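You operate a simulated robot arm through the tools that you are given. There is no shell and no other tool. Be economical: measure what you need, move in short steps, check, and stop when the job is done.

You are at the controls of a simulated two-armed robot. One attempt, no reset.

Task
Vent the red line, lift out the capped sub and hold it while you unscrew its cap.
Fine: cap and sub go in the green test tray; leave the vent valve and the shield open. Set down upright: capped sub.
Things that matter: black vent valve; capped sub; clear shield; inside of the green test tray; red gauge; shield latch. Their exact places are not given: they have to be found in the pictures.

It is judged by the outcome, as a careful person would: the job done as asked, and still so three seconds after it is handed in. It fails if anything else is knocked over, pushed out of place, dropped, spilled or broken. Lids that push on must go on centred and level and be pressed home; caps that screw on are set level and turned clockwise until they are tight.

Robot
Two 7-joint arms with two-finger parallel grippers on one trunk, on a base that drives. Base frame: it is fixed to the floor where the robot stands at the start and does not move with it; the origin is under the middle of the robot, x ahead of it, y to its left, z up; the surface under the hand at the start is at about z = 0.85. Lengths are in m, angles in degrees, forces in N, time in s.
The left shoulder is at the start at [0.06, 0.144, 0.926], the right one opposite. With the tool pointing down near the work surface each hand reaches from about 0.3 to 0.72 m from the robot's upright axis, wherever it stands, measured 20 degrees to its own side. Places, roughly: black vent valve [0.6, 0.2, 0.9]; capped sub (5x5x11 cm) [0.6, 0.7, 0.9]; clear shield [0.6, 0.6, 1]; inside of the green test tray [0.5, -0.3, 0.9]; red gauge [0.7, 0.3, 0.9]; shield latch [0.5, 0.5, 1]. Payload 1.57 kg a hand.
Tool frame (each hand has its own): the origin (TCP) lies between the finger pads and is the grasp point; the fingertips stand 0.03 m ahead of it; z points along the fingers, y is the line along which they close. The gripper opens to 0.11 m. The fingers are 0.024 m wide and 0.012 m thick; the gripper's body (0.048 by 0.112 m) begins 0.078 m behind the TCP.
Orientation is told as [roll, pitch, yaw] about the base's x, y, z axes, in that order, counted from this pose: with the fingers straight down and closing along the base's y, the tool's x points along the base's -x, its y along +y and its z along -z.

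Tools
- The arms move only by the tool drive_tool. It takes "left_targets", "right_targets" or both (then of equal length, played together; a hand with none holds still); each is a list that holds one entry, the list of rows, each a list of 7 numbers: the shift along the base's x, y, z in mm, then the turn, a rotation vector about the base's x, y, z in degrees, then the finger opening in mm, from 0 to 110. In form: [[[x, y, z, rx, ry, rz, grip], ...]]. A call has 1 to 8 rows; each row shifts and turns the commanded pose from where the row before left it. Each row takes 0.2 s and may step no farther than 0.05 m and 8.6 degrees from the row before; otherwise, or with a gripper value out of range, the whole call is refused. Where a pose cannot be reached the arm comes as near as it can. A force on the tool above 80 N (or 10 N above the force at the start of the call, whichever is more), or a blocked arm, ends the call early, and 0.2 s more pass. The fingers move at their own pace (about 0.045 m/s each) and stop on an object; they squeeze with about 28 N. The grip force told is the motor's: it shows also when the fingers shut on nothing. Time passes only in rows, and 0.2 s behind the last, so rows that do not move let the fingers close. It gives the time, the measured TCP pose, the force on the tool (base axes), the opening and the grip force at its end, in the units of the frame above (readings bear some noise), with the torque about the TCP (base axes, N m) and any sound that the robot's microphone picked up.
- Cameras (640 x 400 px; columns grow to the right, rows downward): "scene" is now at [0.0482, 0.0253, 1.5622]; the picture's right is [0.25, -0.97, 0.00], its down [-0.62, -0.16, -0.77] and it looks along [0.75, 0.19, -0.63] (base axes); focal length 286 px, centre (320, 200). "left" rides on the left gripper at [0.07, -0.016, -0.141] in its tool frame; the picture's right is [0.23, 0.97, 0.00], its down [-0.86, 0.20, -0.48] and it looks along [-0.47, 0.11, 0.88] (tool axes); focal length 222 px, centre (320, 200). "right" rides on the right gripper at [0.07, 0.016, -0.141] in its tool frame; the picture's right is [-0.23, 0.97, 0.00], its down [-0.86, -0.20, -0.48] and it looks along [-0.47, -0.11, 0.88] (tool axes); focal length 222 px, centre (320, 200).
- grab_frame(camera): a new picture of that camera. No time passes.
- lift_body(by): slides the trunk up (or, below 0, down) by that many m; the arms and the scene camera ride with it, the base frame stays. It gives what a move gives, with no picture.
- base_move(legs): drives the robot by 1 to 6 legs, each [ahead, left, turn to the left] in m, m and degrees, along the robot's own axes; the way and the turn of a leg run together, so that a leg with both is an arc; at most 1.5 m and 180 degrees a leg. The arms and the cameras ride along, it lands a little off, and it stops where it bumps. It gives what a move gives.
- turn_head(pan, tilt): turns the head with the scene camera to pan (to the left, within 86 degrees either way) and tilt (down, from -29 to 69), counted from straight ahead of the robot. It gives what a move gives.
- locate(camera, pixels): for up to 12 pixels [column, row] of the newest picture of that camera ("zoom" is the newest enlarged one), the place [x, y, z] in the base frame of the surface seen there, good to about 0.002 m, but the place of the scene camera against the robot may be out by one fixed shift of up to 0.018 m in any direction. No time passes.
- enlarge(camera, box): a new picture of the part [left, top, right, bottom] of that camera's present view, enlarged. No time passes.
- job_done(): hands the job in; it is judged then, once.

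Work in short steps. Measure before you move; look again where a grasp or a placing could have gone wrong, and mend it. You have 80 turns and 62 pictures in all, those below and enlarged ones among them. Open the grippers and draw the arms clear of the work before you hand the job in, unless the task says otherwise.

The tools are called after "Emit:" as a command line: name --argument value ..., lists and objects as JSON in quotes. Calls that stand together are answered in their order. drive_tool: Moves the arms, as the interface text tells. Its arguments: {"type":"object","properties":{"left_targets":{"type":"array"},"right_targets":{"type":"array"}},"required":[]} The other tools are called the same way: lift_body (by) slides the trunk up or down; base_move (legs) drives the base; turn_head (pan, tilt) turns the head that bears the scene camera; grab_frame (camera) takes a picture; locate (camera, pixels) gives the place of the surface under pixels of a picture; enlarge (camera, box) takes an enlarged picture of a part of a camera's view; job_done () hands the job in.

At the start:

```text
time: 0.0
left_ee_pos: [0.3522, 0.4994, 0.9996]
left_tcp_rot: [0.0, 0.0, 0.0]
left_force: [0.3, 0.4, 0.5]
left_wrist_torque: [0.01, 0.0, 0.03]
left_width: 0.1102
left_finger_force: 0.1
right_ee_pos: [0.3824, 0.0769, 1.0008]
right_tcp_rot: [0.1, 0.0, 0.0]
right_force: [-1.1, 0.0, -0.1]
right_wrist_torque: [0.0, 0.01, -0.01]
right_width: 0.11
right_finger_force: 0.2
trunk travel left (down, up): [-0.525, 0.065]
robot x, y, heading: [0.001, 0.0, 0.1]
head pan, tilt: [14.4, 39.4]
```

scene: 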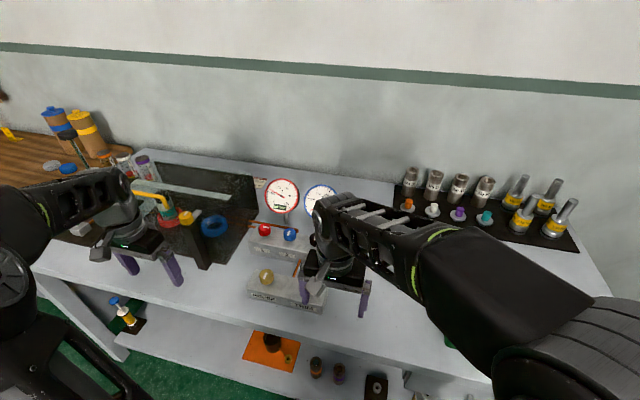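
right: 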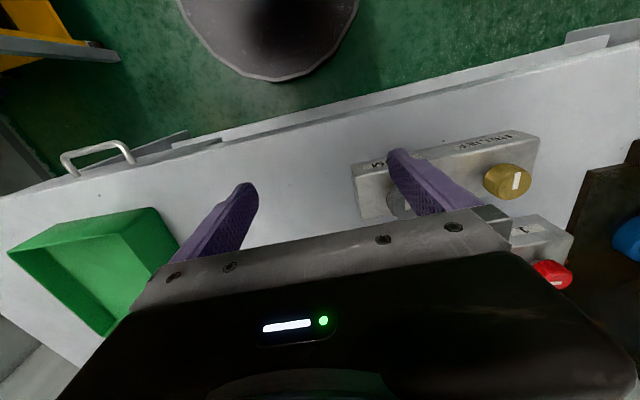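
left: 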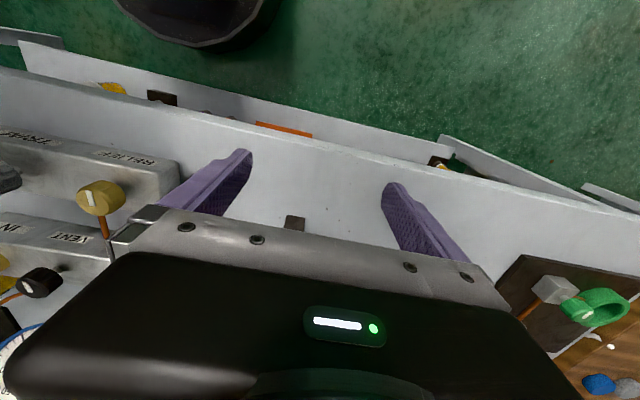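

The arms hide part of the bench in the scene picture; I enlarge the left part (shield, sub) and the middle (gauges, valves).

Emit:
enlarge --camera "scene" --box '[60, 130, 260, 290]'

Emit:
enlarge --camera "scene" --box '[220, 160, 380, 330]'

```text
2.50 times, centred on (160, 210) of scene
```

zoom: 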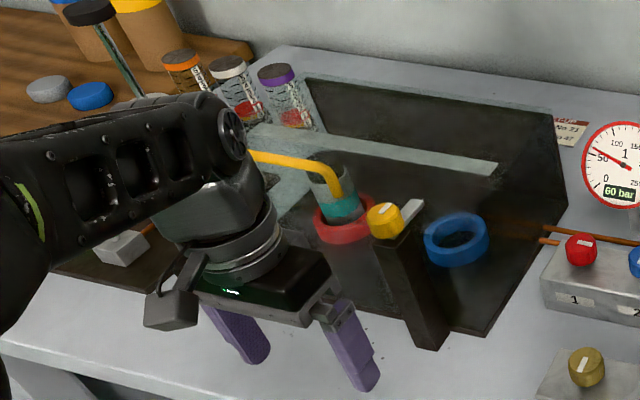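

```text
2.35 times, centred on (300, 245) of scene
```

zoom: 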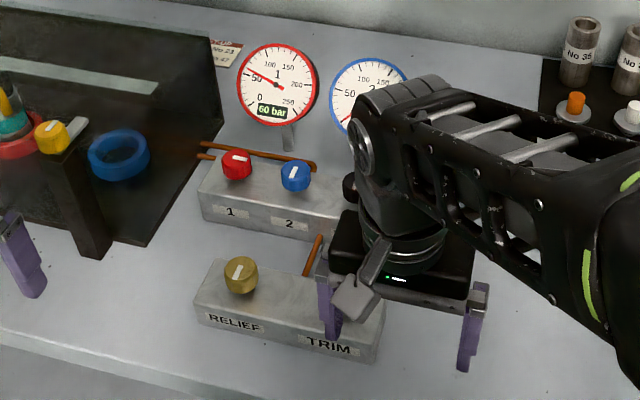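

The right forearm hides the vent block; I draw both arms back and aside for a clear look.

Emit:
drive_tool --right_targets '[[[-10, -45, 15, 0, 0, 0, 110], [-10, -45, 15, 0, 0, 0, 110], [-10, -45, 15, 0, 0, 0, 110], [-10, -45, 15, 0, 0, 0, 110], [-10, -45, 15, 0, 0, 0, 110], [-10, -45, 15, 0, 0, 0, 110], [-10, -45, 15, 0, 0, 0, 110]]]' --left_targets '[[[-15, 25, 10, 0, 0, 0, 110], [-15, 25, 10, 0, 0, 0, 110], [-15, 25, 10, 0, 0, 0, 110], [-15, 25, 0, 0, 0, 0, 110], [-15, 25, 0, 0, 0, 0, 110], [-15, 25, 0, 0, 0, 0, 110], [-15, 0, 0, 0, 0, 0, 110]]]'

Emit:
grab_frame --camera "scene"

```text
time: 1.6
left_ee_pos: [0.2443, 0.6495, 1.0299]
left_tcp_rot: [-0.1, 0.0, 0.0]
left_force: [0.9, 0.1, 0.0]
left_wrist_torque: [-0.01, -0.04, 0.02]
left_width: 0.11
left_finger_force: 0.1
right_ee_pos: [0.3116, -0.2345, 1.1067]
right_tcp_rot: [0.0, -0.4, 1.0]
right_force: [-0.1, -4.0, -1.6]
right_wrist_torque: [0.5, 0.0, -0.02]
right_width: 0.1104
right_finger_force: 0.0
trunk travel left (down, up): [-0.525, 0.065]
robot x, y, heading: [0.0017, -0.0004, -0.0]
head pan, tilt: [14.4, 39.4]
```

```text
56 pictures are left
```

scene: 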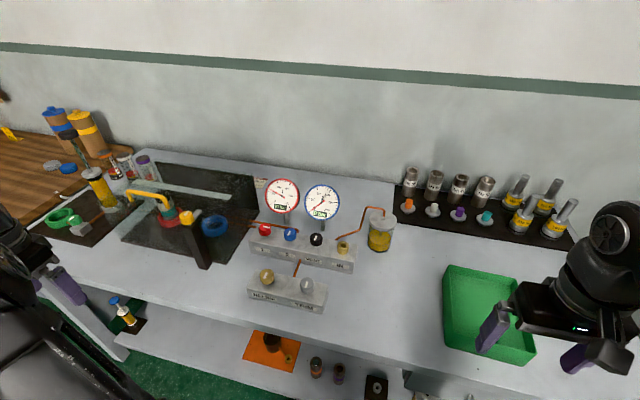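

Now clear. I enlarge the manifold and the shield area.

Emit:
enlarge --camera "scene" --box '[30, 140, 240, 275]'

Emit:
enlarge --camera "scene" --box '[230, 165, 410, 320]'

Emit:
locate --camera "scene" --pixels '[[265, 230], [290, 234], [316, 239], [342, 246], [168, 215], [187, 217], [215, 225], [152, 194], [445, 270], [535, 362], [490, 310], [230, 260]]'

```text
2.96 times, centred on (135, 208) of scene
```

zoom: 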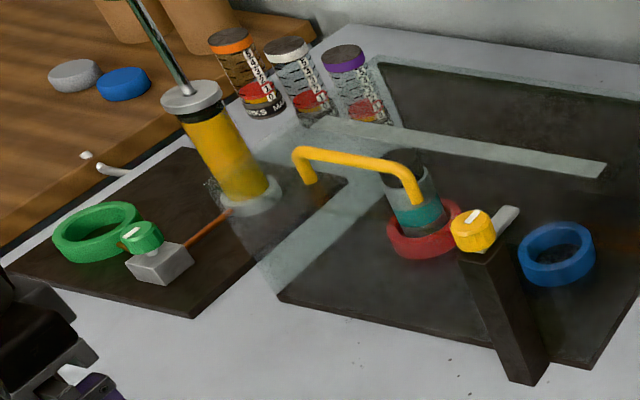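

```text
2.58 times, centred on (320, 242) of scene
```

zoom: 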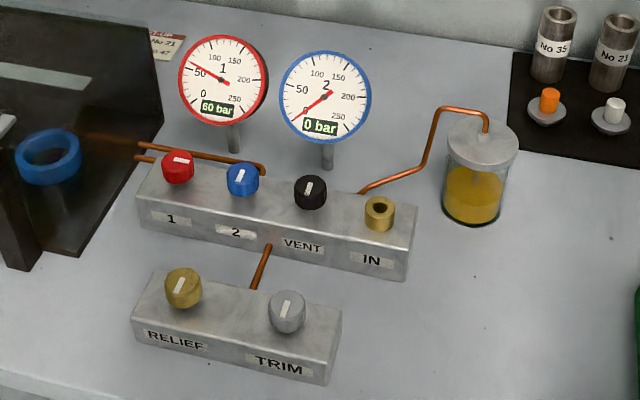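

```text
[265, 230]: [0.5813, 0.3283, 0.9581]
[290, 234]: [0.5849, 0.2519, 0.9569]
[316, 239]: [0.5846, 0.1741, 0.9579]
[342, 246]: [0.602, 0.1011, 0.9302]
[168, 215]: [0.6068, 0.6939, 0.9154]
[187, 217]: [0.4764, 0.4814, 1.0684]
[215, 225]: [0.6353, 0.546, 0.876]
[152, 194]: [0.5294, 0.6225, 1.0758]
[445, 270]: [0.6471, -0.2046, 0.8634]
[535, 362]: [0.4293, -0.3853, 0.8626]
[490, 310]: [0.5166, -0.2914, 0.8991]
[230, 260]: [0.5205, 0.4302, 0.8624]
```

Gauge 1 (red) shows 60 bar, black VENT knob at about (316,239) → [0.585,0.174,0.958]. I bring the left hand over in front, high, to look at it with the wrist camera.

Emit:
drive_tool --left_targets '[[[0, -30, 35, 0, 0, 0, 60], [5, -48, 8, 0, 0, 0, 60], [5, -48, 8, 0, 0, 0, 60], [5, -48, 8, 0, 0, 0, 60], [5, -48, 5, 0, 0, 0, 60], [5, -48, 0, 0, 0, 0, 60], [5, -48, 0, 0, 0, 0, 60], [5, -48, 0, 0, 0, 0, 60]]]'

Emit:
drive_tool --left_targets '[[[35, -35, 0, 0, 0, 0, 60], [40, -28, 0, 0, 0, 0, 60], [45, -20, 0, 0, 0, 0, 60], [48, -10, 0, 0, 0, 0, 60], [45, -5, -10, 0, 0, 0, 60], [30, 0, -20, 0, 0, 0, 60]]]'

Emit:
grab_frame --camera "left"

Emit:
grab_frame --camera "scene"

```text
time: 3.4
left_ee_pos: [0.2838, 0.2825, 1.0923]
left_tcp_rot: [0.0, -0.1, 0.1]
left_force: [0.3, -0.7, -0.2]
left_wrist_torque: [-0.01, -0.01, -0.01]
left_width: 0.06
left_finger_force: 0.0
right_ee_pos: [0.3135, -0.2386, 1.1055]
right_tcp_rot: [0.1, 0.0, 0.0]
right_force: [-0.2, -0.2, -0.3]
right_wrist_torque: [0.04, 0.01, 0.0]
right_width: 0.1102
right_finger_force: 0.1
trunk travel left (down, up): [-0.525, 0.065]
robot x, y, heading: [-0.0015, 0.0015, -0.3]
head pan, tilt: [14.4, 39.4]
```

```text
time: 4.8
left_ee_pos: [0.5275, 0.1844, 1.0643]
left_tcp_rot: [0.0, 0.0, 0.0]
left_force: [0.6, 0.2, 0.3]
left_wrist_torque: [0.0, 0.03, -0.03]
left_width: 0.0598
left_finger_force: 0.1
right_ee_pos: [0.313, -0.2375, 1.1047]
right_tcp_rot: [-0.1, 0.0, 0.0]
right_force: [-0.1, 0.5, -0.6]
right_wrist_torque: [-0.01, 0.02, -0.01]
right_width: 0.1101
right_finger_force: 0.1
trunk travel left (down, up): [-0.525, 0.065]
robot x, y, heading: [0.0002, 0.0005, -0.0]
head pan, tilt: [14.4, 39.4]
```

```text
53 pictures are left
```

left: 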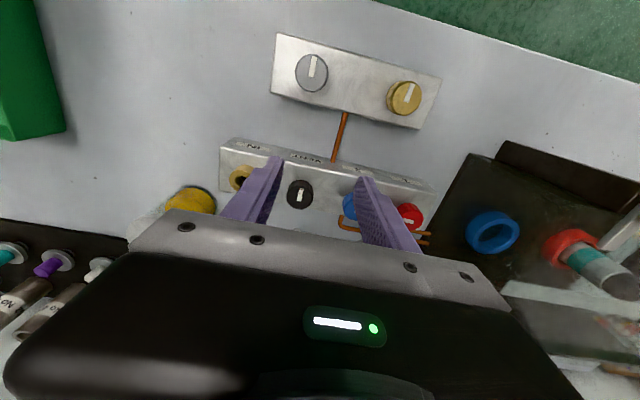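

```text
52 pictures are left
```

scene: 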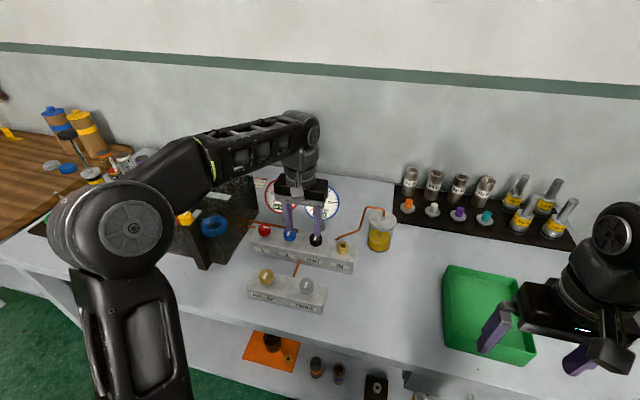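

The black VENT knob is at (300,194) in the left picture; I locate it and neighbours with the accurate wrist camera.

Emit:
locate --camera "left" --pixels '[[297, 187], [303, 188], [300, 183], [304, 205], [289, 194], [312, 194], [300, 160], [244, 184], [345, 206], [608, 275], [490, 234]]'

Emit:
enlarge --camera "left" --box '[220, 130, 440, 260]'

```text
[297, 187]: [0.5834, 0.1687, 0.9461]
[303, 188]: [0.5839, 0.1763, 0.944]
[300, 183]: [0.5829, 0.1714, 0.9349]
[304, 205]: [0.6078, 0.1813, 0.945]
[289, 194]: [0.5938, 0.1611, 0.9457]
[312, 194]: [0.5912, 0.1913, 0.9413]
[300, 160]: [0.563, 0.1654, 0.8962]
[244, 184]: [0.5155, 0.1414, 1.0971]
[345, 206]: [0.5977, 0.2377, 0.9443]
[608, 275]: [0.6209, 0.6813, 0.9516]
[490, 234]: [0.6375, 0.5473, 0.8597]
```

```text
2.91 times, centred on (330, 195) of left
```

zoom: 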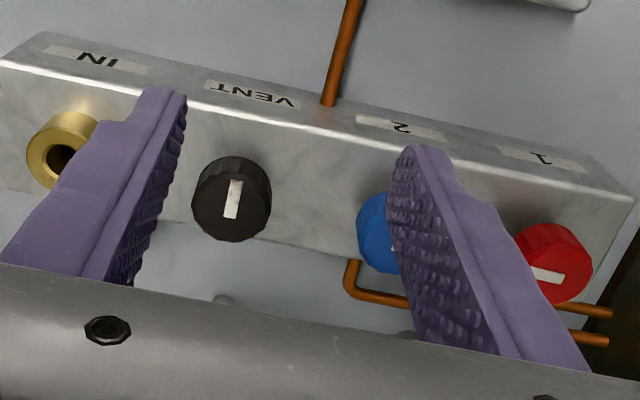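

Knob centre ≈ [0.595,0.176], top z 0.945, Ø≈30 mm. I move over it, lower to TCP z≈0.958 and grip.

Emit:
drive_tool --left_targets '[[[35, -4, 0, 0, 0, 0, 60], [32, -4, 0, 0, 0, 0, 60], [0, 0, -40, 0, 0, 0, 60], [0, 0, -40, 0, 0, 0, 60], [0, 0, -26, 0, 0, 0, 60], [0, 0, 0, 0, 0, 0, 20], [0, 0, 0, 0, 0, 0, 20], [0, 0, 0, 0, 0, 0, 20]]]'

Emit:
grab_frame --camera "left"

```text
time: 6.6
left_ee_pos: [0.581, 0.1725, 0.9582]
left_tcp_rot: [-0.1, 0.1, -0.1]
left_force: [-4.9, -16.2, -2.8]
left_wrist_torque: [-0.06, 0.07, -0.26]
left_width: 0.0316
left_finger_force: 24.1
left hand out of reach, approached as far as the arm can: row 2
right_ee_pos: [0.3117, -0.24, 1.1049]
right_tcp_rot: [0.1, 0.0, 0.0]
right_force: [0.3, -0.1, 0.9]
right_wrist_torque: [0.03, 0.02, -0.05]
right_width: 0.1101
right_finger_force: 0.2
trunk travel left (down, up): [-0.525, 0.065]
robot x, y, heading: [0.0005, -0.0016, -0.1]
head pan, tilt: [14.4, 39.4]
```

```text
50 pictures are left
```

left: 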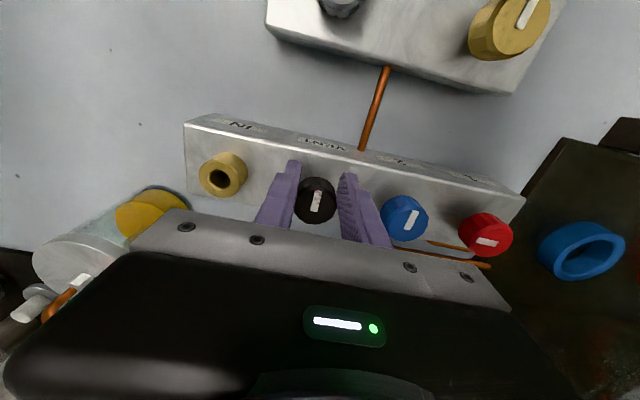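

The hand is short in x by 14 mm (reach limit), gripping only the knob's front. I release, rise, and drive the base 6 cm ahead.

Emit:
drive_tool --left_targets '[[[0, 0, 0, 0, 0, 0, 60], [0, 0, 0, 0, 0, 0, 60], [-15, 0, 30, 0, 0, 0, 60], [-30, 0, 20, 0, 0, 0, 60], [-25, 0, 20, 0, 0, 0, 60]]]'

Emit:
base_move --legs '[[0.06, 0, 0]]'

Emit:
grab_frame --camera "left"

```text
time: 7.8
left_ee_pos: [0.5118, 0.178, 1.0296]
left_tcp_rot: [0.0, -0.2, 0.0]
left_force: [0.3, 1.4, -1.4]
left_wrist_torque: [-0.01, 0.03, 0.0]
left_width: 0.0601
left_finger_force: 0.1
right_ee_pos: [0.311, -0.2383, 1.1046]
right_tcp_rot: [0.2, 0.0, 0.0]
right_force: [0.2, -0.1, -0.3]
right_wrist_torque: [0.01, 0.01, 0.01]
right_width: 0.1101
right_finger_force: 0.1
trunk travel left (down, up): [-0.525, 0.065]
robot x, y, heading: [0.0005, -0.0013, -0.1]
head pan, tilt: [14.4, 39.4]
```

```text
time: 8.8
left_ee_pos: [0.5736, 0.1784, 1.0261]
left_tcp_rot: [-0.1, 0.0, 0.0]
left_force: [0.1, -0.4, -0.5]
left_wrist_torque: [-0.02, 0.03, -0.02]
left_width: 0.06
left_finger_force: 0.0
right_ee_pos: [0.3745, -0.2377, 1.1046]
right_tcp_rot: [0.1, 0.1, -0.1]
right_force: [0.1, 0.1, -1.0]
right_wrist_torque: [-0.03, 0.05, 0.02]
right_width: 0.1101
right_finger_force: 0.1
trunk travel left (down, up): [-0.525, 0.065]
robot x, y, heading: [0.0596, -0.0021, 0.1]
head pan, tilt: [14.4, 39.4]
```

```text
49 pictures are left
```

left: 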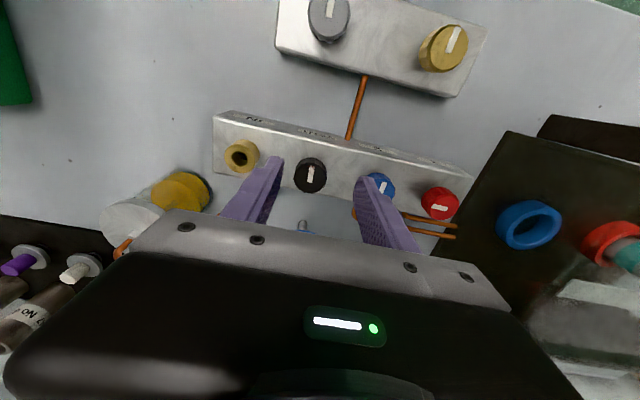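

The base advanced fine. I locate the knob top edges again.

Emit:
locate --camera "left" --pixels '[[308, 168], [314, 180], [311, 190], [297, 176], [325, 176], [312, 162], [325, 150], [430, 210], [300, 145]]'

```text
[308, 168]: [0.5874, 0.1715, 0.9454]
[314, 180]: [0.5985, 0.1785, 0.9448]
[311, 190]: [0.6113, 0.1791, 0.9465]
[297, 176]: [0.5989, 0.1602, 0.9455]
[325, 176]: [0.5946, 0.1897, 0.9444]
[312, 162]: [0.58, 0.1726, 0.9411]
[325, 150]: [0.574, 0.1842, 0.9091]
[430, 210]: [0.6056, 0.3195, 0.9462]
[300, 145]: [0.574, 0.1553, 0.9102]
```

Knob centre ≈ [0.597,0.175], block top z 0.91. I go over, down to z≈0.948 and grip.

Emit:
drive_tool --left_targets '[[[23, -3, 0, 0, 0, 0, 60], [0, 0, -40, 0, 0, 0, 60], [0, 0, -38, 0, 0, 0, 60], [0, 0, 0, 0, 0, 0, 25], [0, 0, 0, 0, 0, 0, 25], [0, 0, 0, 0, 0, 0, 25]]]'

```text
time: 10.2
left_ee_pos: [0.5945, 0.1737, 0.9509]
left_tcp_rot: [0.1, 0.1, -0.1]
left_force: [-3.8, -9.6, -3.0]
left_wrist_torque: [-0.24, -0.2, -0.03]
left_width: 0.0352
left_finger_force: 26.5
right_ee_pos: [0.3728, -0.2408, 1.105]
right_tcp_rot: [0.0, 0.0, 0.0]
right_force: [-0.5, -0.5, 0.2]
right_wrist_torque: [0.04, -0.01, -0.03]
right_width: 0.1101
right_finger_force: 0.2
trunk travel left (down, up): [-0.525, 0.065]
robot x, y, heading: [0.0596, 0.0013, 0.1]
head pan, tilt: [14.4, 39.4]
```

Good grip. I turn counter-clockwise 30° and look at the torque.

Emit:
drive_tool --left_targets '[[[0, -2, 0, 0, 0, 8, 25], [0, 0, 0, 0, 0, 8, 25], [0, 0, 0, 0, 0, 8, 25], [0, 0, 0, 0, 0, 8, 25]]]'

Emit:
enlarge --camera "scene" --box '[200, 165, 410, 320]'

```text
time: 11.2
left_ee_pos: [0.5964, 0.1713, 0.9494]
left_tcp_rot: [-0.1, 0.1, 32.0]
left_force: [-4.3, -18.3, -12.2]
left_wrist_torque: [-0.11, -0.38, -0.05]
left_width: 0.0352
left_finger_force: 42.0
right_ee_pos: [0.3728, -0.2403, 1.1043]
right_tcp_rot: [0.1, 0.0, -0.1]
right_force: [0.0, 0.2, 0.1]
right_wrist_torque: [0.0, 0.02, 0.01]
right_width: 0.1102
right_finger_force: 0.1
trunk travel left (down, up): [-0.525, 0.065]
robot x, y, heading: [0.0605, 0.0026, -0.3]
head pan, tilt: [14.4, 39.4]
```

```text
2.58 times, centred on (305, 242) of scene
```

zoom: 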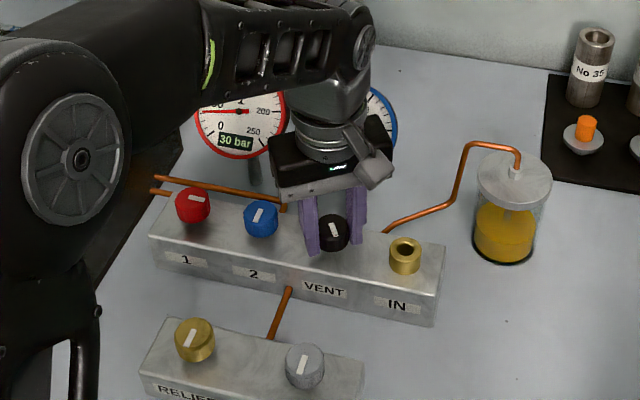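

The gauge is falling (30 bar), so the direction is right. I continue to about 88°.

Emit:
drive_tool --left_targets '[[[0, 0, 0, 0, 0, 8, 25], [0, 0, 0, 0, 0, 8, 25], [0, 0, 0, 0, 0, 8, 25], [0, 0, 0, 0, 0, 8, 25], [0, 0, 0, 0, 0, 8, 25], [0, 0, 0, 0, 0, 8, 25], [0, 0, 0, 0, 0, 8, 25]]]'

Emit:
enlarge --camera "scene" --box '[200, 165, 410, 320]'

```text
time: 12.8
left_ee_pos: [0.5992, 0.1687, 0.9502]
left_tcp_rot: [-0.3, 0.1, 87.9]
left_force: [23.1, -27.6, -10.3]
left_wrist_torque: [-0.22, 0.35, -0.12]
left_width: 0.0349
left_finger_force: 42.1
right_ee_pos: [0.3748, -0.2407, 1.1031]
right_tcp_rot: [0.2, 0.3, 0.0]
right_force: [-0.8, -0.1, -0.7]
right_wrist_torque: [-0.01, 0.01, 0.0]
right_width: 0.1101
right_finger_force: 0.0
trunk travel left (down, up): [-0.525, 0.065]
robot x, y, heading: [0.0601, 0.0019, -0.0]
head pan, tilt: [14.4, 39.4]
```

```text
2.58 times, centred on (305, 242) of scene
```

zoom: 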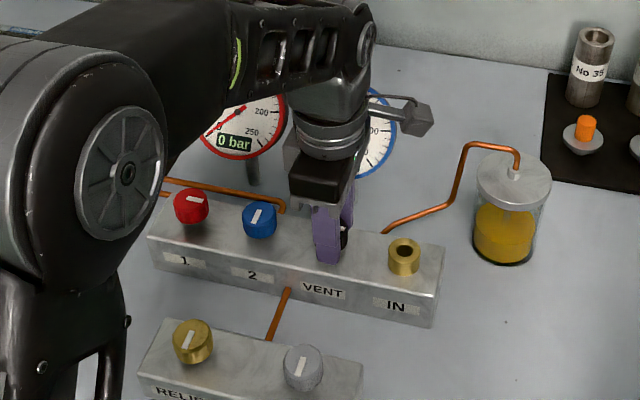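

Gauge 1 reads 0 bar; vent open. I release, rise straight up, and turn the wrist back.

Emit:
drive_tool --left_targets '[[[0, 0, 0, 0, 0, 0, 60], [0, 0, 0, 0, 0, 0, 60], [0, 0, 0, 0, 0, 0, 60], [0, 0, 40, 0, 0, 0, 60], [0, 0, 45, 0, 0, 0, 60], [-15, 0, 40, 0, 0, -8, 60], [-30, 0, 0, 0, 0, -8.5, 60], [-30, 0, 0, 0, 0, -8.5, 60]]]'

Emit:
drive_tool --left_targets '[[[-40, 0, 0, 0, 0, -8.5, 60], [-40, 0, 0, 0, 0, -8.5, 60], [-40, 0, 0, 0, 0, -8.5, 60], [-30, 15, 0, 0, 0, -8.5, 60], [-30, 25, 0, 0, 0, -8.5, 60], [0, 40, 0, 0, 0, -8.5, 60], [0, 40, 0, 0, 0, -8.5, 60], [0, 0, 0, 0, 0, -3, 60]]]'

Emit:
enlarge --camera "scene" --box '[30, 140, 400, 320]'

```text
time: 14.6
left_ee_pos: [0.5188, 0.1736, 1.0763]
left_tcp_rot: [0.0, 0.0, 62.9]
left_force: [0.7, 0.4, 0.0]
left_wrist_torque: [-0.01, -0.03, 0.02]
left_width: 0.0603
left_finger_force: 0.0
right_ee_pos: [0.371, -0.239, 1.1062]
right_tcp_rot: [-0.1, 0.0, 0.1]
right_force: [0.0, -0.8, -0.2]
right_wrist_torque: [0.06, 0.0, 0.02]
right_width: 0.1102
right_finger_force: 0.1
trunk travel left (down, up): [-0.525, 0.065]
robot x, y, heading: [0.0617, 0.0009, 0.0]
head pan, tilt: [14.4, 39.4]
```

```text
time: 16.4
left_ee_pos: [0.3403, 0.2937, 1.0747]
left_tcp_rot: [0.0, 0.0, 0.4]
left_force: [0.9, -0.4, -0.2]
left_wrist_torque: [0.03, -0.03, -0.01]
left_width: 0.0599
left_finger_force: 0.1
right_ee_pos: [0.3728, -0.2393, 1.1046]
right_tcp_rot: [0.2, 0.0, -0.1]
right_force: [-1.1, 0.4, -0.4]
right_wrist_torque: [0.01, -0.02, 0.01]
right_width: 0.11
right_finger_force: 0.0
trunk travel left (down, up): [-0.525, 0.065]
robot x, y, heading: [0.0627, -0.001, 0.2]
head pan, tilt: [14.4, 39.4]
```

```text
1.73 times, centred on (215, 230) of scene
```

zoom: 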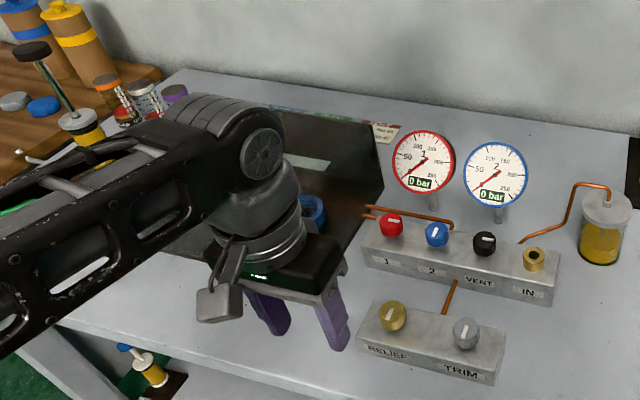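

Vented and clean. Now I back off slightly and drive left 0.42 m, and turn the head to look at the shield station.

Emit:
base_move --legs '[[-0.06, 0, 0], [0, 0.42, 0]]'

Emit:
turn_head --pan 20 --tilt 45

Emit:
grab_frame --camera "scene"

```text
time: 19.5
left_ee_pos: [0.2811, 0.7085, 1.074]
left_tcp_rot: [0.0, -0.1, 0.3]
left_force: [-0.4, -0.3, 0.6]
left_wrist_torque: [0.0, 0.01, 0.0]
left_width: 0.06
left_finger_force: 0.1
right_ee_pos: [0.3119, 0.1774, 1.1054]
right_tcp_rot: [0.0, 0.0, -0.2]
right_force: [0.2, 0.3, -0.2]
right_wrist_torque: [-0.02, 0.05, 0.02]
right_width: 0.1102
right_finger_force: 0.1
trunk travel left (down, up): [-0.525, 0.065]
robot x, y, heading: [0.0001, 0.414, -0.1]
head pan, tilt: [14.4, 39.4]
```

```text
time: 20.2
left_ee_pos: [0.2817, 0.7094, 1.0753]
left_tcp_rot: [0.1, -0.1, 0.4]
left_force: [0.7, 0.0, -0.3]
left_wrist_torque: [0.02, 0.01, 0.03]
left_width: 0.0601
left_finger_force: 0.0
right_ee_pos: [0.3127, 0.1759, 1.1057]
right_tcp_rot: [0.2, 0.0, -0.1]
right_force: [0.5, 0.1, 0.0]
right_wrist_torque: [-0.01, 0.0, 0.0]
right_width: 0.1099
right_finger_force: 0.1
trunk travel left (down, up): [-0.525, 0.065]
robot x, y, heading: [0.0007, 0.4135, 0.0]
head pan, tilt: [20.0, 45.0]
```

```text
45 pictures are left
```

scene: 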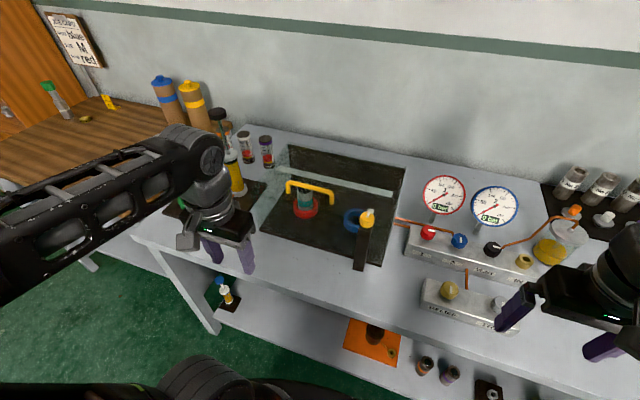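

I enlarge the shield station and the wall sign at (75,40).

Emit:
enlarge --camera "scene" --box '[250, 135, 420, 275]'

Emit:
enlarge --camera "scene" --box '[30, 0, 120, 70]'

Emit:
locate --camera "scene" --pixels '[[289, 184], [310, 185], [333, 192], [367, 215], [362, 226], [305, 197], [304, 207], [305, 213], [293, 206], [317, 206], [345, 185], [262, 240]]'

```text
2.86 times, centred on (335, 205) of scene
```

zoom: 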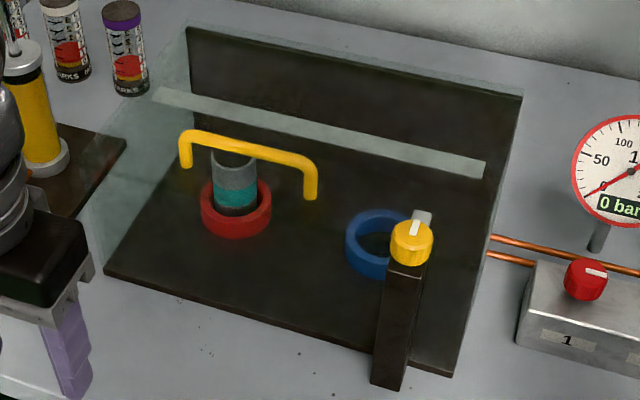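

```text
5.71 times, centred on (75, 35) of scene
```

zoom: 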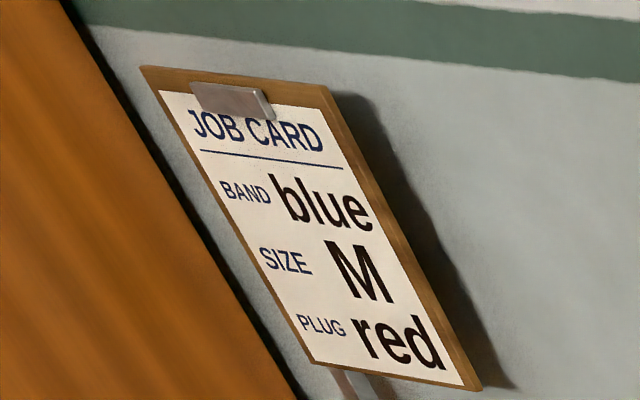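

```text
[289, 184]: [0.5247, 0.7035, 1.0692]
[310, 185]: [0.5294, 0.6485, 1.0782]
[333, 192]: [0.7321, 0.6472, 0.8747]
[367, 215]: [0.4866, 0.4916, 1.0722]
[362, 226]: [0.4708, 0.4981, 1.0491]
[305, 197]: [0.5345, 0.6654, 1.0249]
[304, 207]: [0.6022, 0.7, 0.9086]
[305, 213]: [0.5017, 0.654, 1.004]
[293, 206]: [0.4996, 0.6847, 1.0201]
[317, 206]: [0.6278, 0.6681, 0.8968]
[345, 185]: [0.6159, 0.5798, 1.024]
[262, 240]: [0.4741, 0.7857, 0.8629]
```

The latch is a yellow knob with a grey tongue over the shield plate; handle at z≈1.07. I bring the right hand in front of the latch for a close look.

Emit:
drive_tool --right_targets '[[[0, 45, 10, 0, 0, 0, 70], [0, 45, 10, 0, 0, 0, 70], [0, 45, 10, 0, 0, 0, 70], [0, 45, 10, 0, 0, 0, 70], [20, 40, 10, 0, 0, 0, 70], [25, 40, 5, 0, 0, 0, 70], [30, 35, 0, 0, 0, 0, 70]]]'

Emit:
grab_frame --camera "right"

Emit:
grab_frame --camera "left"

```text
time: 21.8
left_ee_pos: [0.2815, 0.7091, 1.075]
left_tcp_rot: [0.0, 0.0, 0.5]
left_force: [0.8, -0.6, -0.5]
left_wrist_torque: [0.03, -0.02, 0.01]
left_width: 0.0601
left_finger_force: 0.2
right_ee_pos: [0.3774, 0.4108, 1.128]
right_tcp_rot: [0.4, -0.4, -0.2]
right_force: [-0.6, -0.6, -0.2]
right_wrist_torque: [-0.03, 0.0, -0.01]
right_width: 0.0697
right_finger_force: 0.0
right hand out of reach, approached as far as the arm can: row 2, 4, 5, 6
trunk travel left (down, up): [-0.525, 0.065]
robot x, y, heading: [0.0012, 0.4163, -0.3]
head pan, tilt: [20.0, 45.0]
```

```text
42 pictures are left
```

right: 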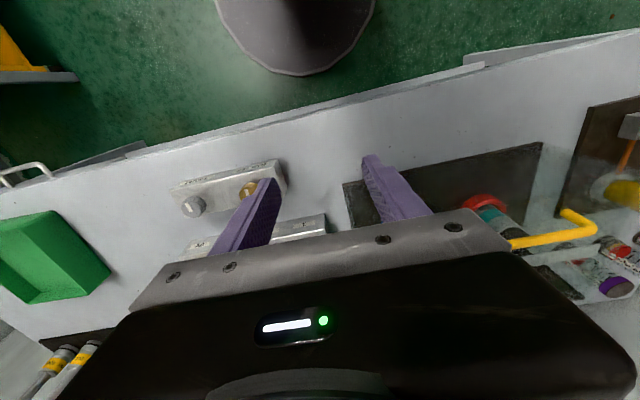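

```text
41 pictures are left
```

left: 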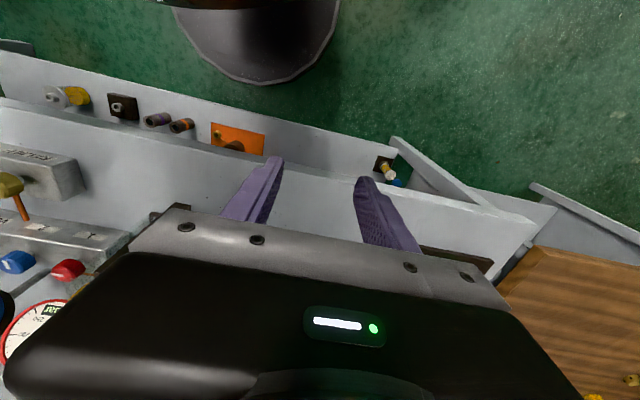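

The latch is hidden behind the right hand. I drive 6 cm ahead and move the right hand over it, high (tips at z≈1.10).

Emit:
base_move --legs '[[0.06, 0, 0]]'

Emit:
drive_tool --right_targets '[[[20, 30, 5, 0, 0, 0, 70], [15, 30, 5, 0, 0, 0, 70], [5, 10, 5, 0, 0, 0, 70]]]'

Emit:
grab_frame --camera "right"

```text
time: 22.8
left_ee_pos: [0.3422, 0.7078, 1.0741]
left_tcp_rot: [0.0, 0.0, 0.4]
left_force: [0.7, -0.5, -0.6]
left_wrist_torque: [0.02, 0.06, -0.01]
left_width: 0.0598
left_finger_force: 0.3
right_ee_pos: [0.4375, 0.4103, 1.1269]
right_tcp_rot: [0.3, -0.4, -0.1]
right_force: [0.4, 0.0, -0.8]
right_wrist_torque: [0.0, 0.05, -0.02]
right_width: 0.0701
right_finger_force: 0.0
trunk travel left (down, up): [-0.525, 0.065]
robot x, y, heading: [0.0612, 0.4153, -0.0]
head pan, tilt: [20.0, 45.0]
```

```text
time: 23.6
left_ee_pos: [0.3408, 0.708, 1.0756]
left_tcp_rot: [0.0, -0.1, 0.3]
left_force: [0.3, 0.2, -0.1]
left_wrist_torque: [-0.01, 0.01, 0.01]
left_width: 0.0602
left_finger_force: 0.0
right_ee_pos: [0.4628, 0.462, 1.1208]
right_tcp_rot: [0.6, -0.7, -0.2]
right_force: [0.1, -0.3, -0.2]
right_wrist_torque: [0.0, 0.0, 0.02]
right_width: 0.0701
right_finger_force: 0.1
right hand out of reach, approached as far as the arm can: row 1, 2, 3
trunk travel left (down, up): [-0.525, 0.065]
robot x, y, heading: [0.0601, 0.4112, 0.2]
head pan, tilt: [20.0, 45.0]
```

```text
40 pictures are left
```

right: 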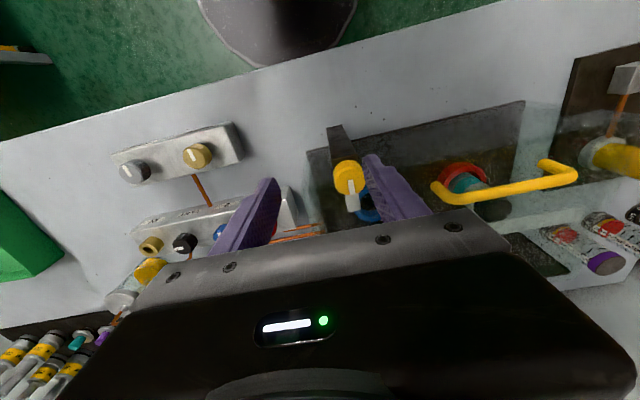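

The latch knob is at (349,176), tongue at (352,200), handle from (440,190) to (570,170). I locate them.

Emit:
locate --camera "right" --pixels '[[342, 166], [356, 166], [337, 178], [363, 178], [350, 192], [351, 186], [354, 206], [440, 188], [500, 190], [565, 172], [548, 165], [340, 135]]'

Emit:
enlarge --camera "right" --box '[300, 90, 640, 290]'

```text
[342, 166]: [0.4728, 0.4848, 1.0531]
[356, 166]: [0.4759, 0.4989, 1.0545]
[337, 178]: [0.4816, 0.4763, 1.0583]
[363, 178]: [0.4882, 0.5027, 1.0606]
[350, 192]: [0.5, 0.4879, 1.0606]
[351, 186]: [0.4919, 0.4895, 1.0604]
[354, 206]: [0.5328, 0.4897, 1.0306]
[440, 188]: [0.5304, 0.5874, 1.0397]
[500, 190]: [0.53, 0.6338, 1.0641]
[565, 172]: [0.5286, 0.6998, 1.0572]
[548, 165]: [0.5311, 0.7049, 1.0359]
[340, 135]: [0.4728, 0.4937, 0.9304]
```

```text
1.88 times, centred on (470, 190) of right
```

zoom: 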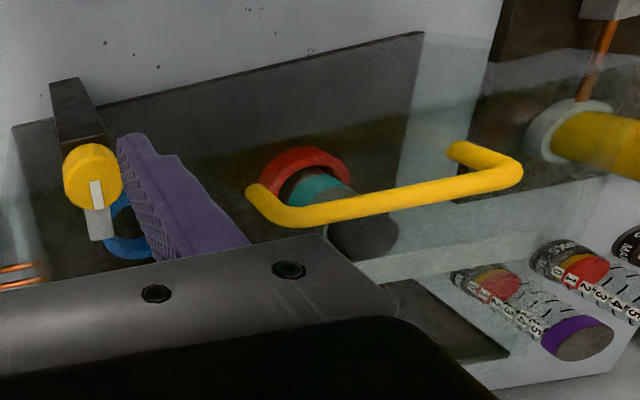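

Latch knob centre ≈ [0.486,0.4895], top z 1.06. Reach upward is limited, so I raise the trunk 6 cm (arms ride up, clear).

Emit:
lift_body --by 0.06

Emit:
drive_tool --right_targets '[[[12, 14, 0, 0, 0, 0, 70], [11, 13, 0, 0, 0, 0, 70], [0, 0, -20, 0, 0, 0, 70]]]'

Emit:
grab_frame --camera "right"

```text
time: 24.6
left_ee_pos: [0.3411, 0.7099, 1.1348]
left_tcp_rot: [0.0, -0.1, 0.3]
left_force: [-0.3, -1.4, -0.8]
left_wrist_torque: [-0.03, 0.01, 0.01]
left_width: 0.0598
left_finger_force: 0.1
right_ee_pos: [0.4629, 0.4632, 1.1799]
right_tcp_rot: [0.4, -0.7, -0.2]
right_force: [0.0, 0.6, 0.6]
right_wrist_torque: [-0.01, 0.0, 0.0]
right_width: 0.07
right_finger_force: 0.1
trunk travel left (down, up): [-0.585, 0.005]
robot x, y, heading: [0.0582, 0.4153, -0.2]
head pan, tilt: [20.0, 45.0]
```

```text
time: 25.4
left_ee_pos: [0.3406, 0.7089, 1.1347]
left_tcp_rot: [0.0, 0.0, 0.5]
left_force: [0.2, -0.2, 0.5]
left_wrist_torque: [-0.01, -0.01, 0.05]
left_width: 0.0599
left_finger_force: 0.0
right_ee_pos: [0.483, 0.4888, 1.1514]
right_tcp_rot: [0.5, -0.7, -0.1]
right_force: [-0.3, -1.0, -0.6]
right_wrist_torque: [-0.01, 0.0, 0.01]
right_width: 0.0701
right_finger_force: 0.1
right hand out of reach, approached as far as the arm can: row 2
trunk travel left (down, up): [-0.585, 0.005]
robot x, y, heading: [0.0572, 0.4155, -0.3]
head pan, tilt: [20.0, 45.0]
```

```text
38 pictures are left
```

right: 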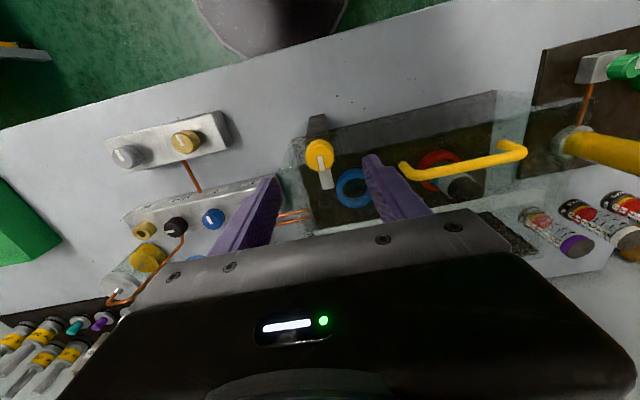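

The knob (319,155) lies between the fingers. I re-locate it and the plate's edges.

Emit:
locate --camera "right" --pixels '[[307, 155], [333, 155], [319, 142], [320, 170], [324, 186], [500, 150], [405, 168], [520, 150]]'

Emit:
enlarge --camera "right" --box '[280, 80, 600, 250]'

```text
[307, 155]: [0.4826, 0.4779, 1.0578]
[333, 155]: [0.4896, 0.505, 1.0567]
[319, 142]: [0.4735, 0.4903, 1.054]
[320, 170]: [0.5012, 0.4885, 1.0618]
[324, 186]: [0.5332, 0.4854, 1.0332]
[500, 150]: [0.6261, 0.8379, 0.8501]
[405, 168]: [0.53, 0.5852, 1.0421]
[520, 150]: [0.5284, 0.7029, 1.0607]
```

```text
2.00 times, centred on (440, 165) of right
```

zoom: 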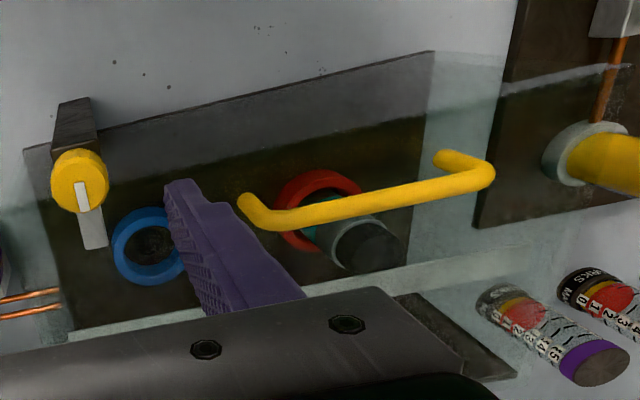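

Knob centre [0.4865,0.4905]. I descend to z≈1.064 and grip it.

Emit:
drive_tool --right_targets '[[[3, 1.5, -40, 0, 0, 0, 70], [1, 0, -35, 0, 0, 0, 70], [0, 0, -12, 0, 0, 0, 70], [0, 0, 0, 0, 0, 0, 22], [0, 0, 0, 0, 0, 0, 22], [0, 0, 0, 0, 0, 0, 22]]]'

```text
time: 26.8
left_ee_pos: [0.3418, 0.7076, 1.1349]
left_tcp_rot: [0.0, 0.1, 0.4]
left_force: [0.7, -0.1, 0.0]
left_wrist_torque: [-0.01, -0.01, -0.01]
left_width: 0.0602
left_finger_force: 0.0
right_ee_pos: [0.4868, 0.4894, 1.0651]
right_tcp_rot: [0.4, -0.7, -0.2]
right_force: [-0.4, -2.7, -1.4]
right_wrist_torque: [-0.41, -0.17, 0.03]
right_width: 0.0313
right_finger_force: 18.2
trunk travel left (down, up): [-0.585, 0.005]
robot x, y, heading: [0.057, 0.4131, -0.1]
head pan, tilt: [20.0, 45.0]
```

Gripped. I turn it so the tongue swings toward −y (clockwise from above), watching torque.

Emit:
drive_tool --right_targets '[[[0, 0, 0, 0, 0, -8, 22], [0, 0, 0, 0, 0, -8, 22], [0, 0, 0, 0, 0, -8, 22]]]'

Emit:
grab_frame --camera "right"

```text
time: 27.6
left_ee_pos: [0.3405, 0.7091, 1.1342]
left_tcp_rot: [0.1, 0.0, 0.4]
left_force: [0.5, -0.3, 0.5]
left_wrist_torque: [0.0, 0.02, 0.01]
left_width: 0.06
left_finger_force: 0.1
right_ee_pos: [0.4874, 0.4892, 1.0643]
right_tcp_rot: [0.7, -0.8, -24.2]
right_force: [1.5, -1.7, 3.1]
right_wrist_torque: [-1.02, 0.77, -0.01]
right_width: 0.031
right_finger_force: 40.2
trunk travel left (down, up): [-0.585, 0.005]
robot x, y, heading: [0.0593, 0.4191, -0.1]
head pan, tilt: [20.0, 45.0]
```

```text
36 pictures are left
```

right: 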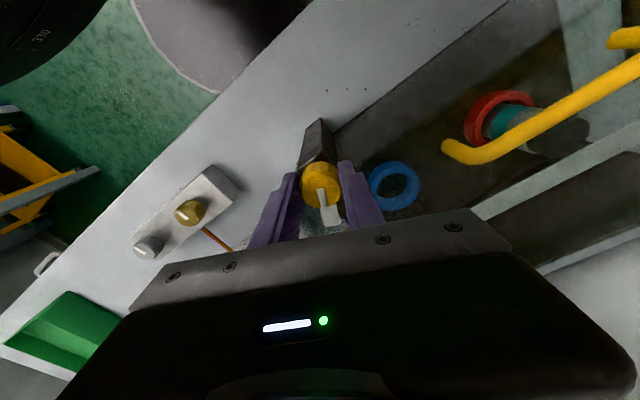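

The tongue turns with the gripper and with no resistance. I continue to about −88°.

Emit:
drive_tool --right_targets '[[[0, 0, 0, 0, 0, -8, 22], [0, 0, 0, 0, 0, -8, 22], [0, 0, 0, 0, 0, -8, 22], [0, 0, 0, 0, 0, -8, 22], [0, 0, 0, 0, 0, -8, 22], [0, 0, 0, 0, 0, -8, 22], [0, 0, 0, 0, 0, -8, 22], [0, 0, 0, 0, 0, -8, 22]]]'

Emit:
enlarge --camera "scene" --box '[220, 100, 480, 300]'

```text
time: 29.4
left_ee_pos: [0.3425, 0.708, 1.1349]
left_tcp_rot: [0.0, 0.0, 0.5]
left_force: [0.1, 0.3, 0.5]
left_wrist_torque: [-0.01, 0.01, -0.01]
left_width: 0.0601
left_finger_force: 0.1
right_ee_pos: [0.4883, 0.4912, 1.065]
right_tcp_rot: [0.6, -0.6, -88.2]
right_force: [12.5, 6.5, 13.6]
right_wrist_torque: [-0.51, 0.39, 0.04]
right_width: 0.031
right_finger_force: 40.0
trunk travel left (down, up): [-0.585, 0.005]
robot x, y, heading: [0.0623, 0.4156, -0.1]
head pan, tilt: [20.0, 45.0]
```

```text
2.00 times, centred on (350, 200) of scene
```

zoom: 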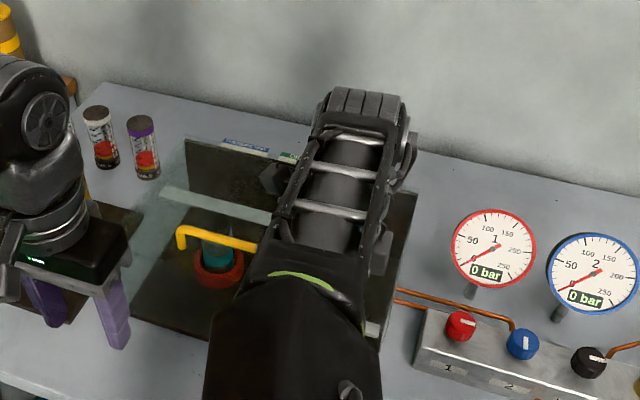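

The grey tongue shows at (372,330), swung aside. I release, rise, turn back and withdraw the right hand.

Emit:
drive_tool --right_targets '[[[0, 0, 0, 0, 0, 0, 50], [0, 0, 0, 0, 0, 0, 50], [0, 0, 40, 0, 0, 0, 50], [0, 0, 35, 0, 0, 0, 50], [-20, -15, 5, 0, 0, 8, 50], [-30, -25, 0, 0, 0, 8.5, 50], [-30, -30, 0, 0, 0, 8.5, 50], [-30, -30, 0, 0, 0, 8.5, 50]]]'

Emit:
drive_tool --right_targets '[[[0, -45, 0, 0, 0, 8.5, 50], [0, -45, 0, 0, 0, 8.5, 50], [0, -45, 0, 0, 0, 8.5, 50], [0, -40, 0, 0, 0, 8.5, 50], [0, -40, 0, 0, 0, 8.5, 50], [0, 0, 0, 0, 0, 8.5, 50], [0, 0, 0, 0, 0, 3, 50]]]'

Emit:
enlarge --camera "scene" --box '[220, 100, 480, 300]'

```text
time: 31.1
left_ee_pos: [0.339, 0.7066, 1.1357]
left_tcp_rot: [0.1, 0.0, 0.4]
left_force: [0.0, 0.5, 0.1]
left_wrist_torque: [0.03, -0.04, 0.01]
left_width: 0.0599
left_finger_force: 0.1
right_ee_pos: [0.3764, 0.3863, 1.146]
right_tcp_rot: [0.5, -0.7, -54.5]
right_force: [-0.3, -0.5, -0.2]
right_wrist_torque: [0.03, -0.02, 0.0]
right_width: 0.0498
right_finger_force: 0.1
trunk travel left (down, up): [-0.585, 0.005]
robot x, y, heading: [0.0576, 0.416, -0.3]
head pan, tilt: [20.0, 45.0]
```

```text
time: 32.8
left_ee_pos: [0.3417, 0.7084, 1.1351]
left_tcp_rot: [0.1, 0.0, 0.4]
left_force: [0.0, -0.7, 0.2]
left_wrist_torque: [0.06, -0.01, -0.04]
left_width: 0.0601
left_finger_force: 0.0
right_ee_pos: [0.377, 0.1749, 1.1455]
right_tcp_rot: [0.5, -0.7, -0.6]
right_force: [-0.3, -0.1, 0.2]
right_wrist_torque: [0.03, 0.03, -0.01]
right_width: 0.0502
right_finger_force: 0.0
trunk travel left (down, up): [-0.585, 0.005]
robot x, y, heading: [0.0588, 0.4132, 0.0]
head pan, tilt: [20.0, 45.0]
```

```text
2.00 times, centred on (350, 200) of scene
```

zoom: 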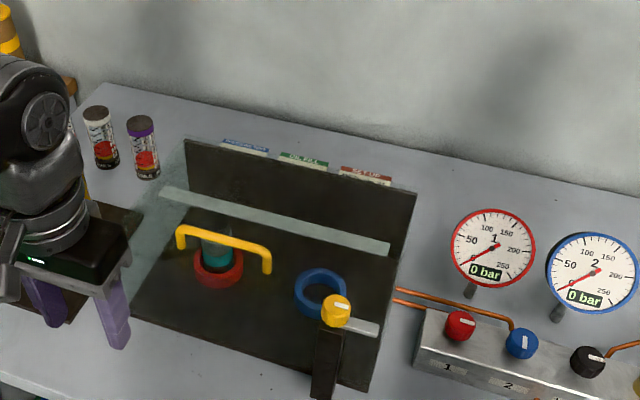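

Latch tongue now points right, clear. I locate shield features: strip ends, handle, plate.

Emit:
locate --camera "zoom" --pixels '[[165, 192], [280, 223], [388, 250], [188, 145], [300, 168], [415, 195], [182, 230], [225, 238], [265, 252], [150, 250], [250, 265], [140, 300]]'

```text
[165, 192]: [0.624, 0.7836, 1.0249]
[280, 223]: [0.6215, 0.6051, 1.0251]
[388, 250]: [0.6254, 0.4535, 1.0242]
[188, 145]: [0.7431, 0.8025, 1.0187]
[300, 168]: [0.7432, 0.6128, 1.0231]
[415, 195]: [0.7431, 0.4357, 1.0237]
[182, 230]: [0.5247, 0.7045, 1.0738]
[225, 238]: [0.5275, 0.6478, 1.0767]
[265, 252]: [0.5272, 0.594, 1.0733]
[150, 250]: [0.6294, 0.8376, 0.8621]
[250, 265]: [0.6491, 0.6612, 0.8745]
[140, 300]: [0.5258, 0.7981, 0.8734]
```

Latch is free. The plate appears to be at z≈1.01 with a strip at x≈0.63. Before lifting I check the clearance between robot base and bench via the left camera.

Emit:
grab_frame --camera "left"

```text
33 pictures are left
```

left: 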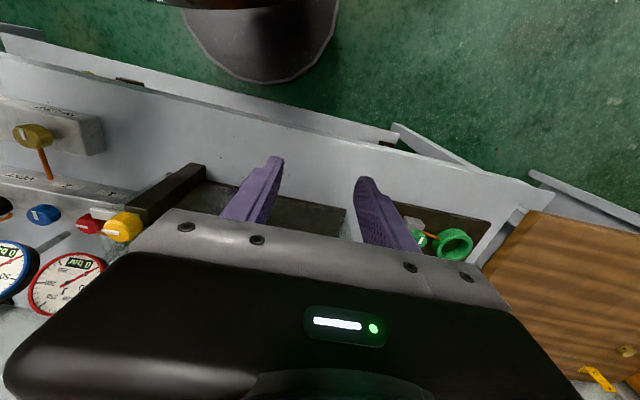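

Emit:
locate --camera "left" --pixels '[[262, 85], [262, 105], [262, 120], [262, 60], [340, 130]]'

```text
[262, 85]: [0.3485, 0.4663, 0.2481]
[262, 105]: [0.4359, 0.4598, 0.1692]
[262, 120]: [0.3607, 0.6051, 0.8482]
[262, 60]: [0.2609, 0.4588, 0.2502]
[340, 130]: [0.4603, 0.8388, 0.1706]
```

Base front x≈0.35, shelf front x≈0.43: I can go 5 cm ahead. Then I turn the left hand to yaw 90 (closing along x) above the handle.

Emit:
base_move --legs '[[0.05, 0, 0]]'

Emit:
drive_tool --left_targets '[[[0, 0, 20, 0, 0, 8.5, 60], [0, 0, 10, 0, 0, 8.5, 60], [0, 0, 0, 0, 0, 8.5, 60], [10, 0, 0, 0, 0, 8.5, 60], [20, -5, 0, 0, 0, 8.5, 60], [20, -10, 0, 0, 0, 8.5, 60], [20, -10, 0, 0, 0, 8.5, 60], [20, -10, 0, 0, 0, 8.5, 60]]]'

Emit:
drive_tool --left_targets '[[[15, -10, 0, 0, 0, 8.5, 60], [15, -8, 0, 0, 0, 8.5, 60], [10, -5, 0, 0, 0, 4.5, 60]]]'

Emit:
grab_frame --camera "left"

```text
time: 33.7
left_ee_pos: [0.3924, 0.7082, 1.1339]
left_tcp_rot: [0.0, 0.2, 0.4]
left_force: [1.3, 0.5, 0.0]
left_wrist_torque: [0.0, 0.03, -0.01]
left_width: 0.0601
left_finger_force: 0.1
right_ee_pos: [0.4284, 0.1742, 1.1446]
right_tcp_rot: [0.5, -0.4, -0.7]
right_force: [1.4, -0.5, 0.3]
right_wrist_torque: [-0.01, 0.05, -0.01]
right_width: 0.0501
right_finger_force: 0.1
trunk travel left (down, up): [-0.585, 0.005]
robot x, y, heading: [0.1086, 0.4195, -0.3]
head pan, tilt: [20.0, 45.0]
```

```text
time: 35.5
left_ee_pos: [0.4815, 0.673, 1.1646]
left_tcp_rot: [0.0, 0.0, 68.5]
left_force: [-0.5, 0.0, 1.0]
left_wrist_torque: [0.04, 0.0, -0.02]
left_width: 0.06
left_finger_force: 0.1
right_ee_pos: [0.4265, 0.1742, 1.1446]
right_tcp_rot: [0.5, -0.6, -0.7]
right_force: [0.3, -0.2, 0.3]
right_wrist_torque: [0.0, 0.02, -0.02]
right_width: 0.0501
right_finger_force: 0.1
trunk travel left (down, up): [-0.585, 0.005]
robot x, y, heading: [0.1106, 0.4166, -0.2]
head pan, tilt: [20.0, 45.0]
```

```text
time: 36.3
left_ee_pos: [0.5209, 0.6488, 1.1655]
left_tcp_rot: [0.1, 0.0, 89.9]
left_force: [0.5, 0.3, -0.1]
left_wrist_torque: [0.0, -0.03, 0.01]
left_width: 0.0599
left_finger_force: 0.0
right_ee_pos: [0.4269, 0.175, 1.1451]
right_tcp_rot: [0.5, -0.6, -0.5]
right_force: [0.6, 0.1, -0.2]
right_wrist_torque: [0.0, 0.03, -0.02]
right_width: 0.0499
right_finger_force: 0.0
trunk travel left (down, up): [-0.585, 0.005]
robot x, y, heading: [0.1093, 0.4139, -0.1]
head pan, tilt: [20.0, 45.0]
```

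```text
32 pictures are left
```

left: 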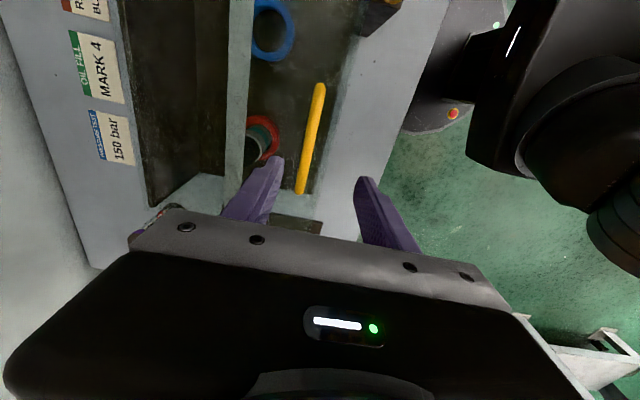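

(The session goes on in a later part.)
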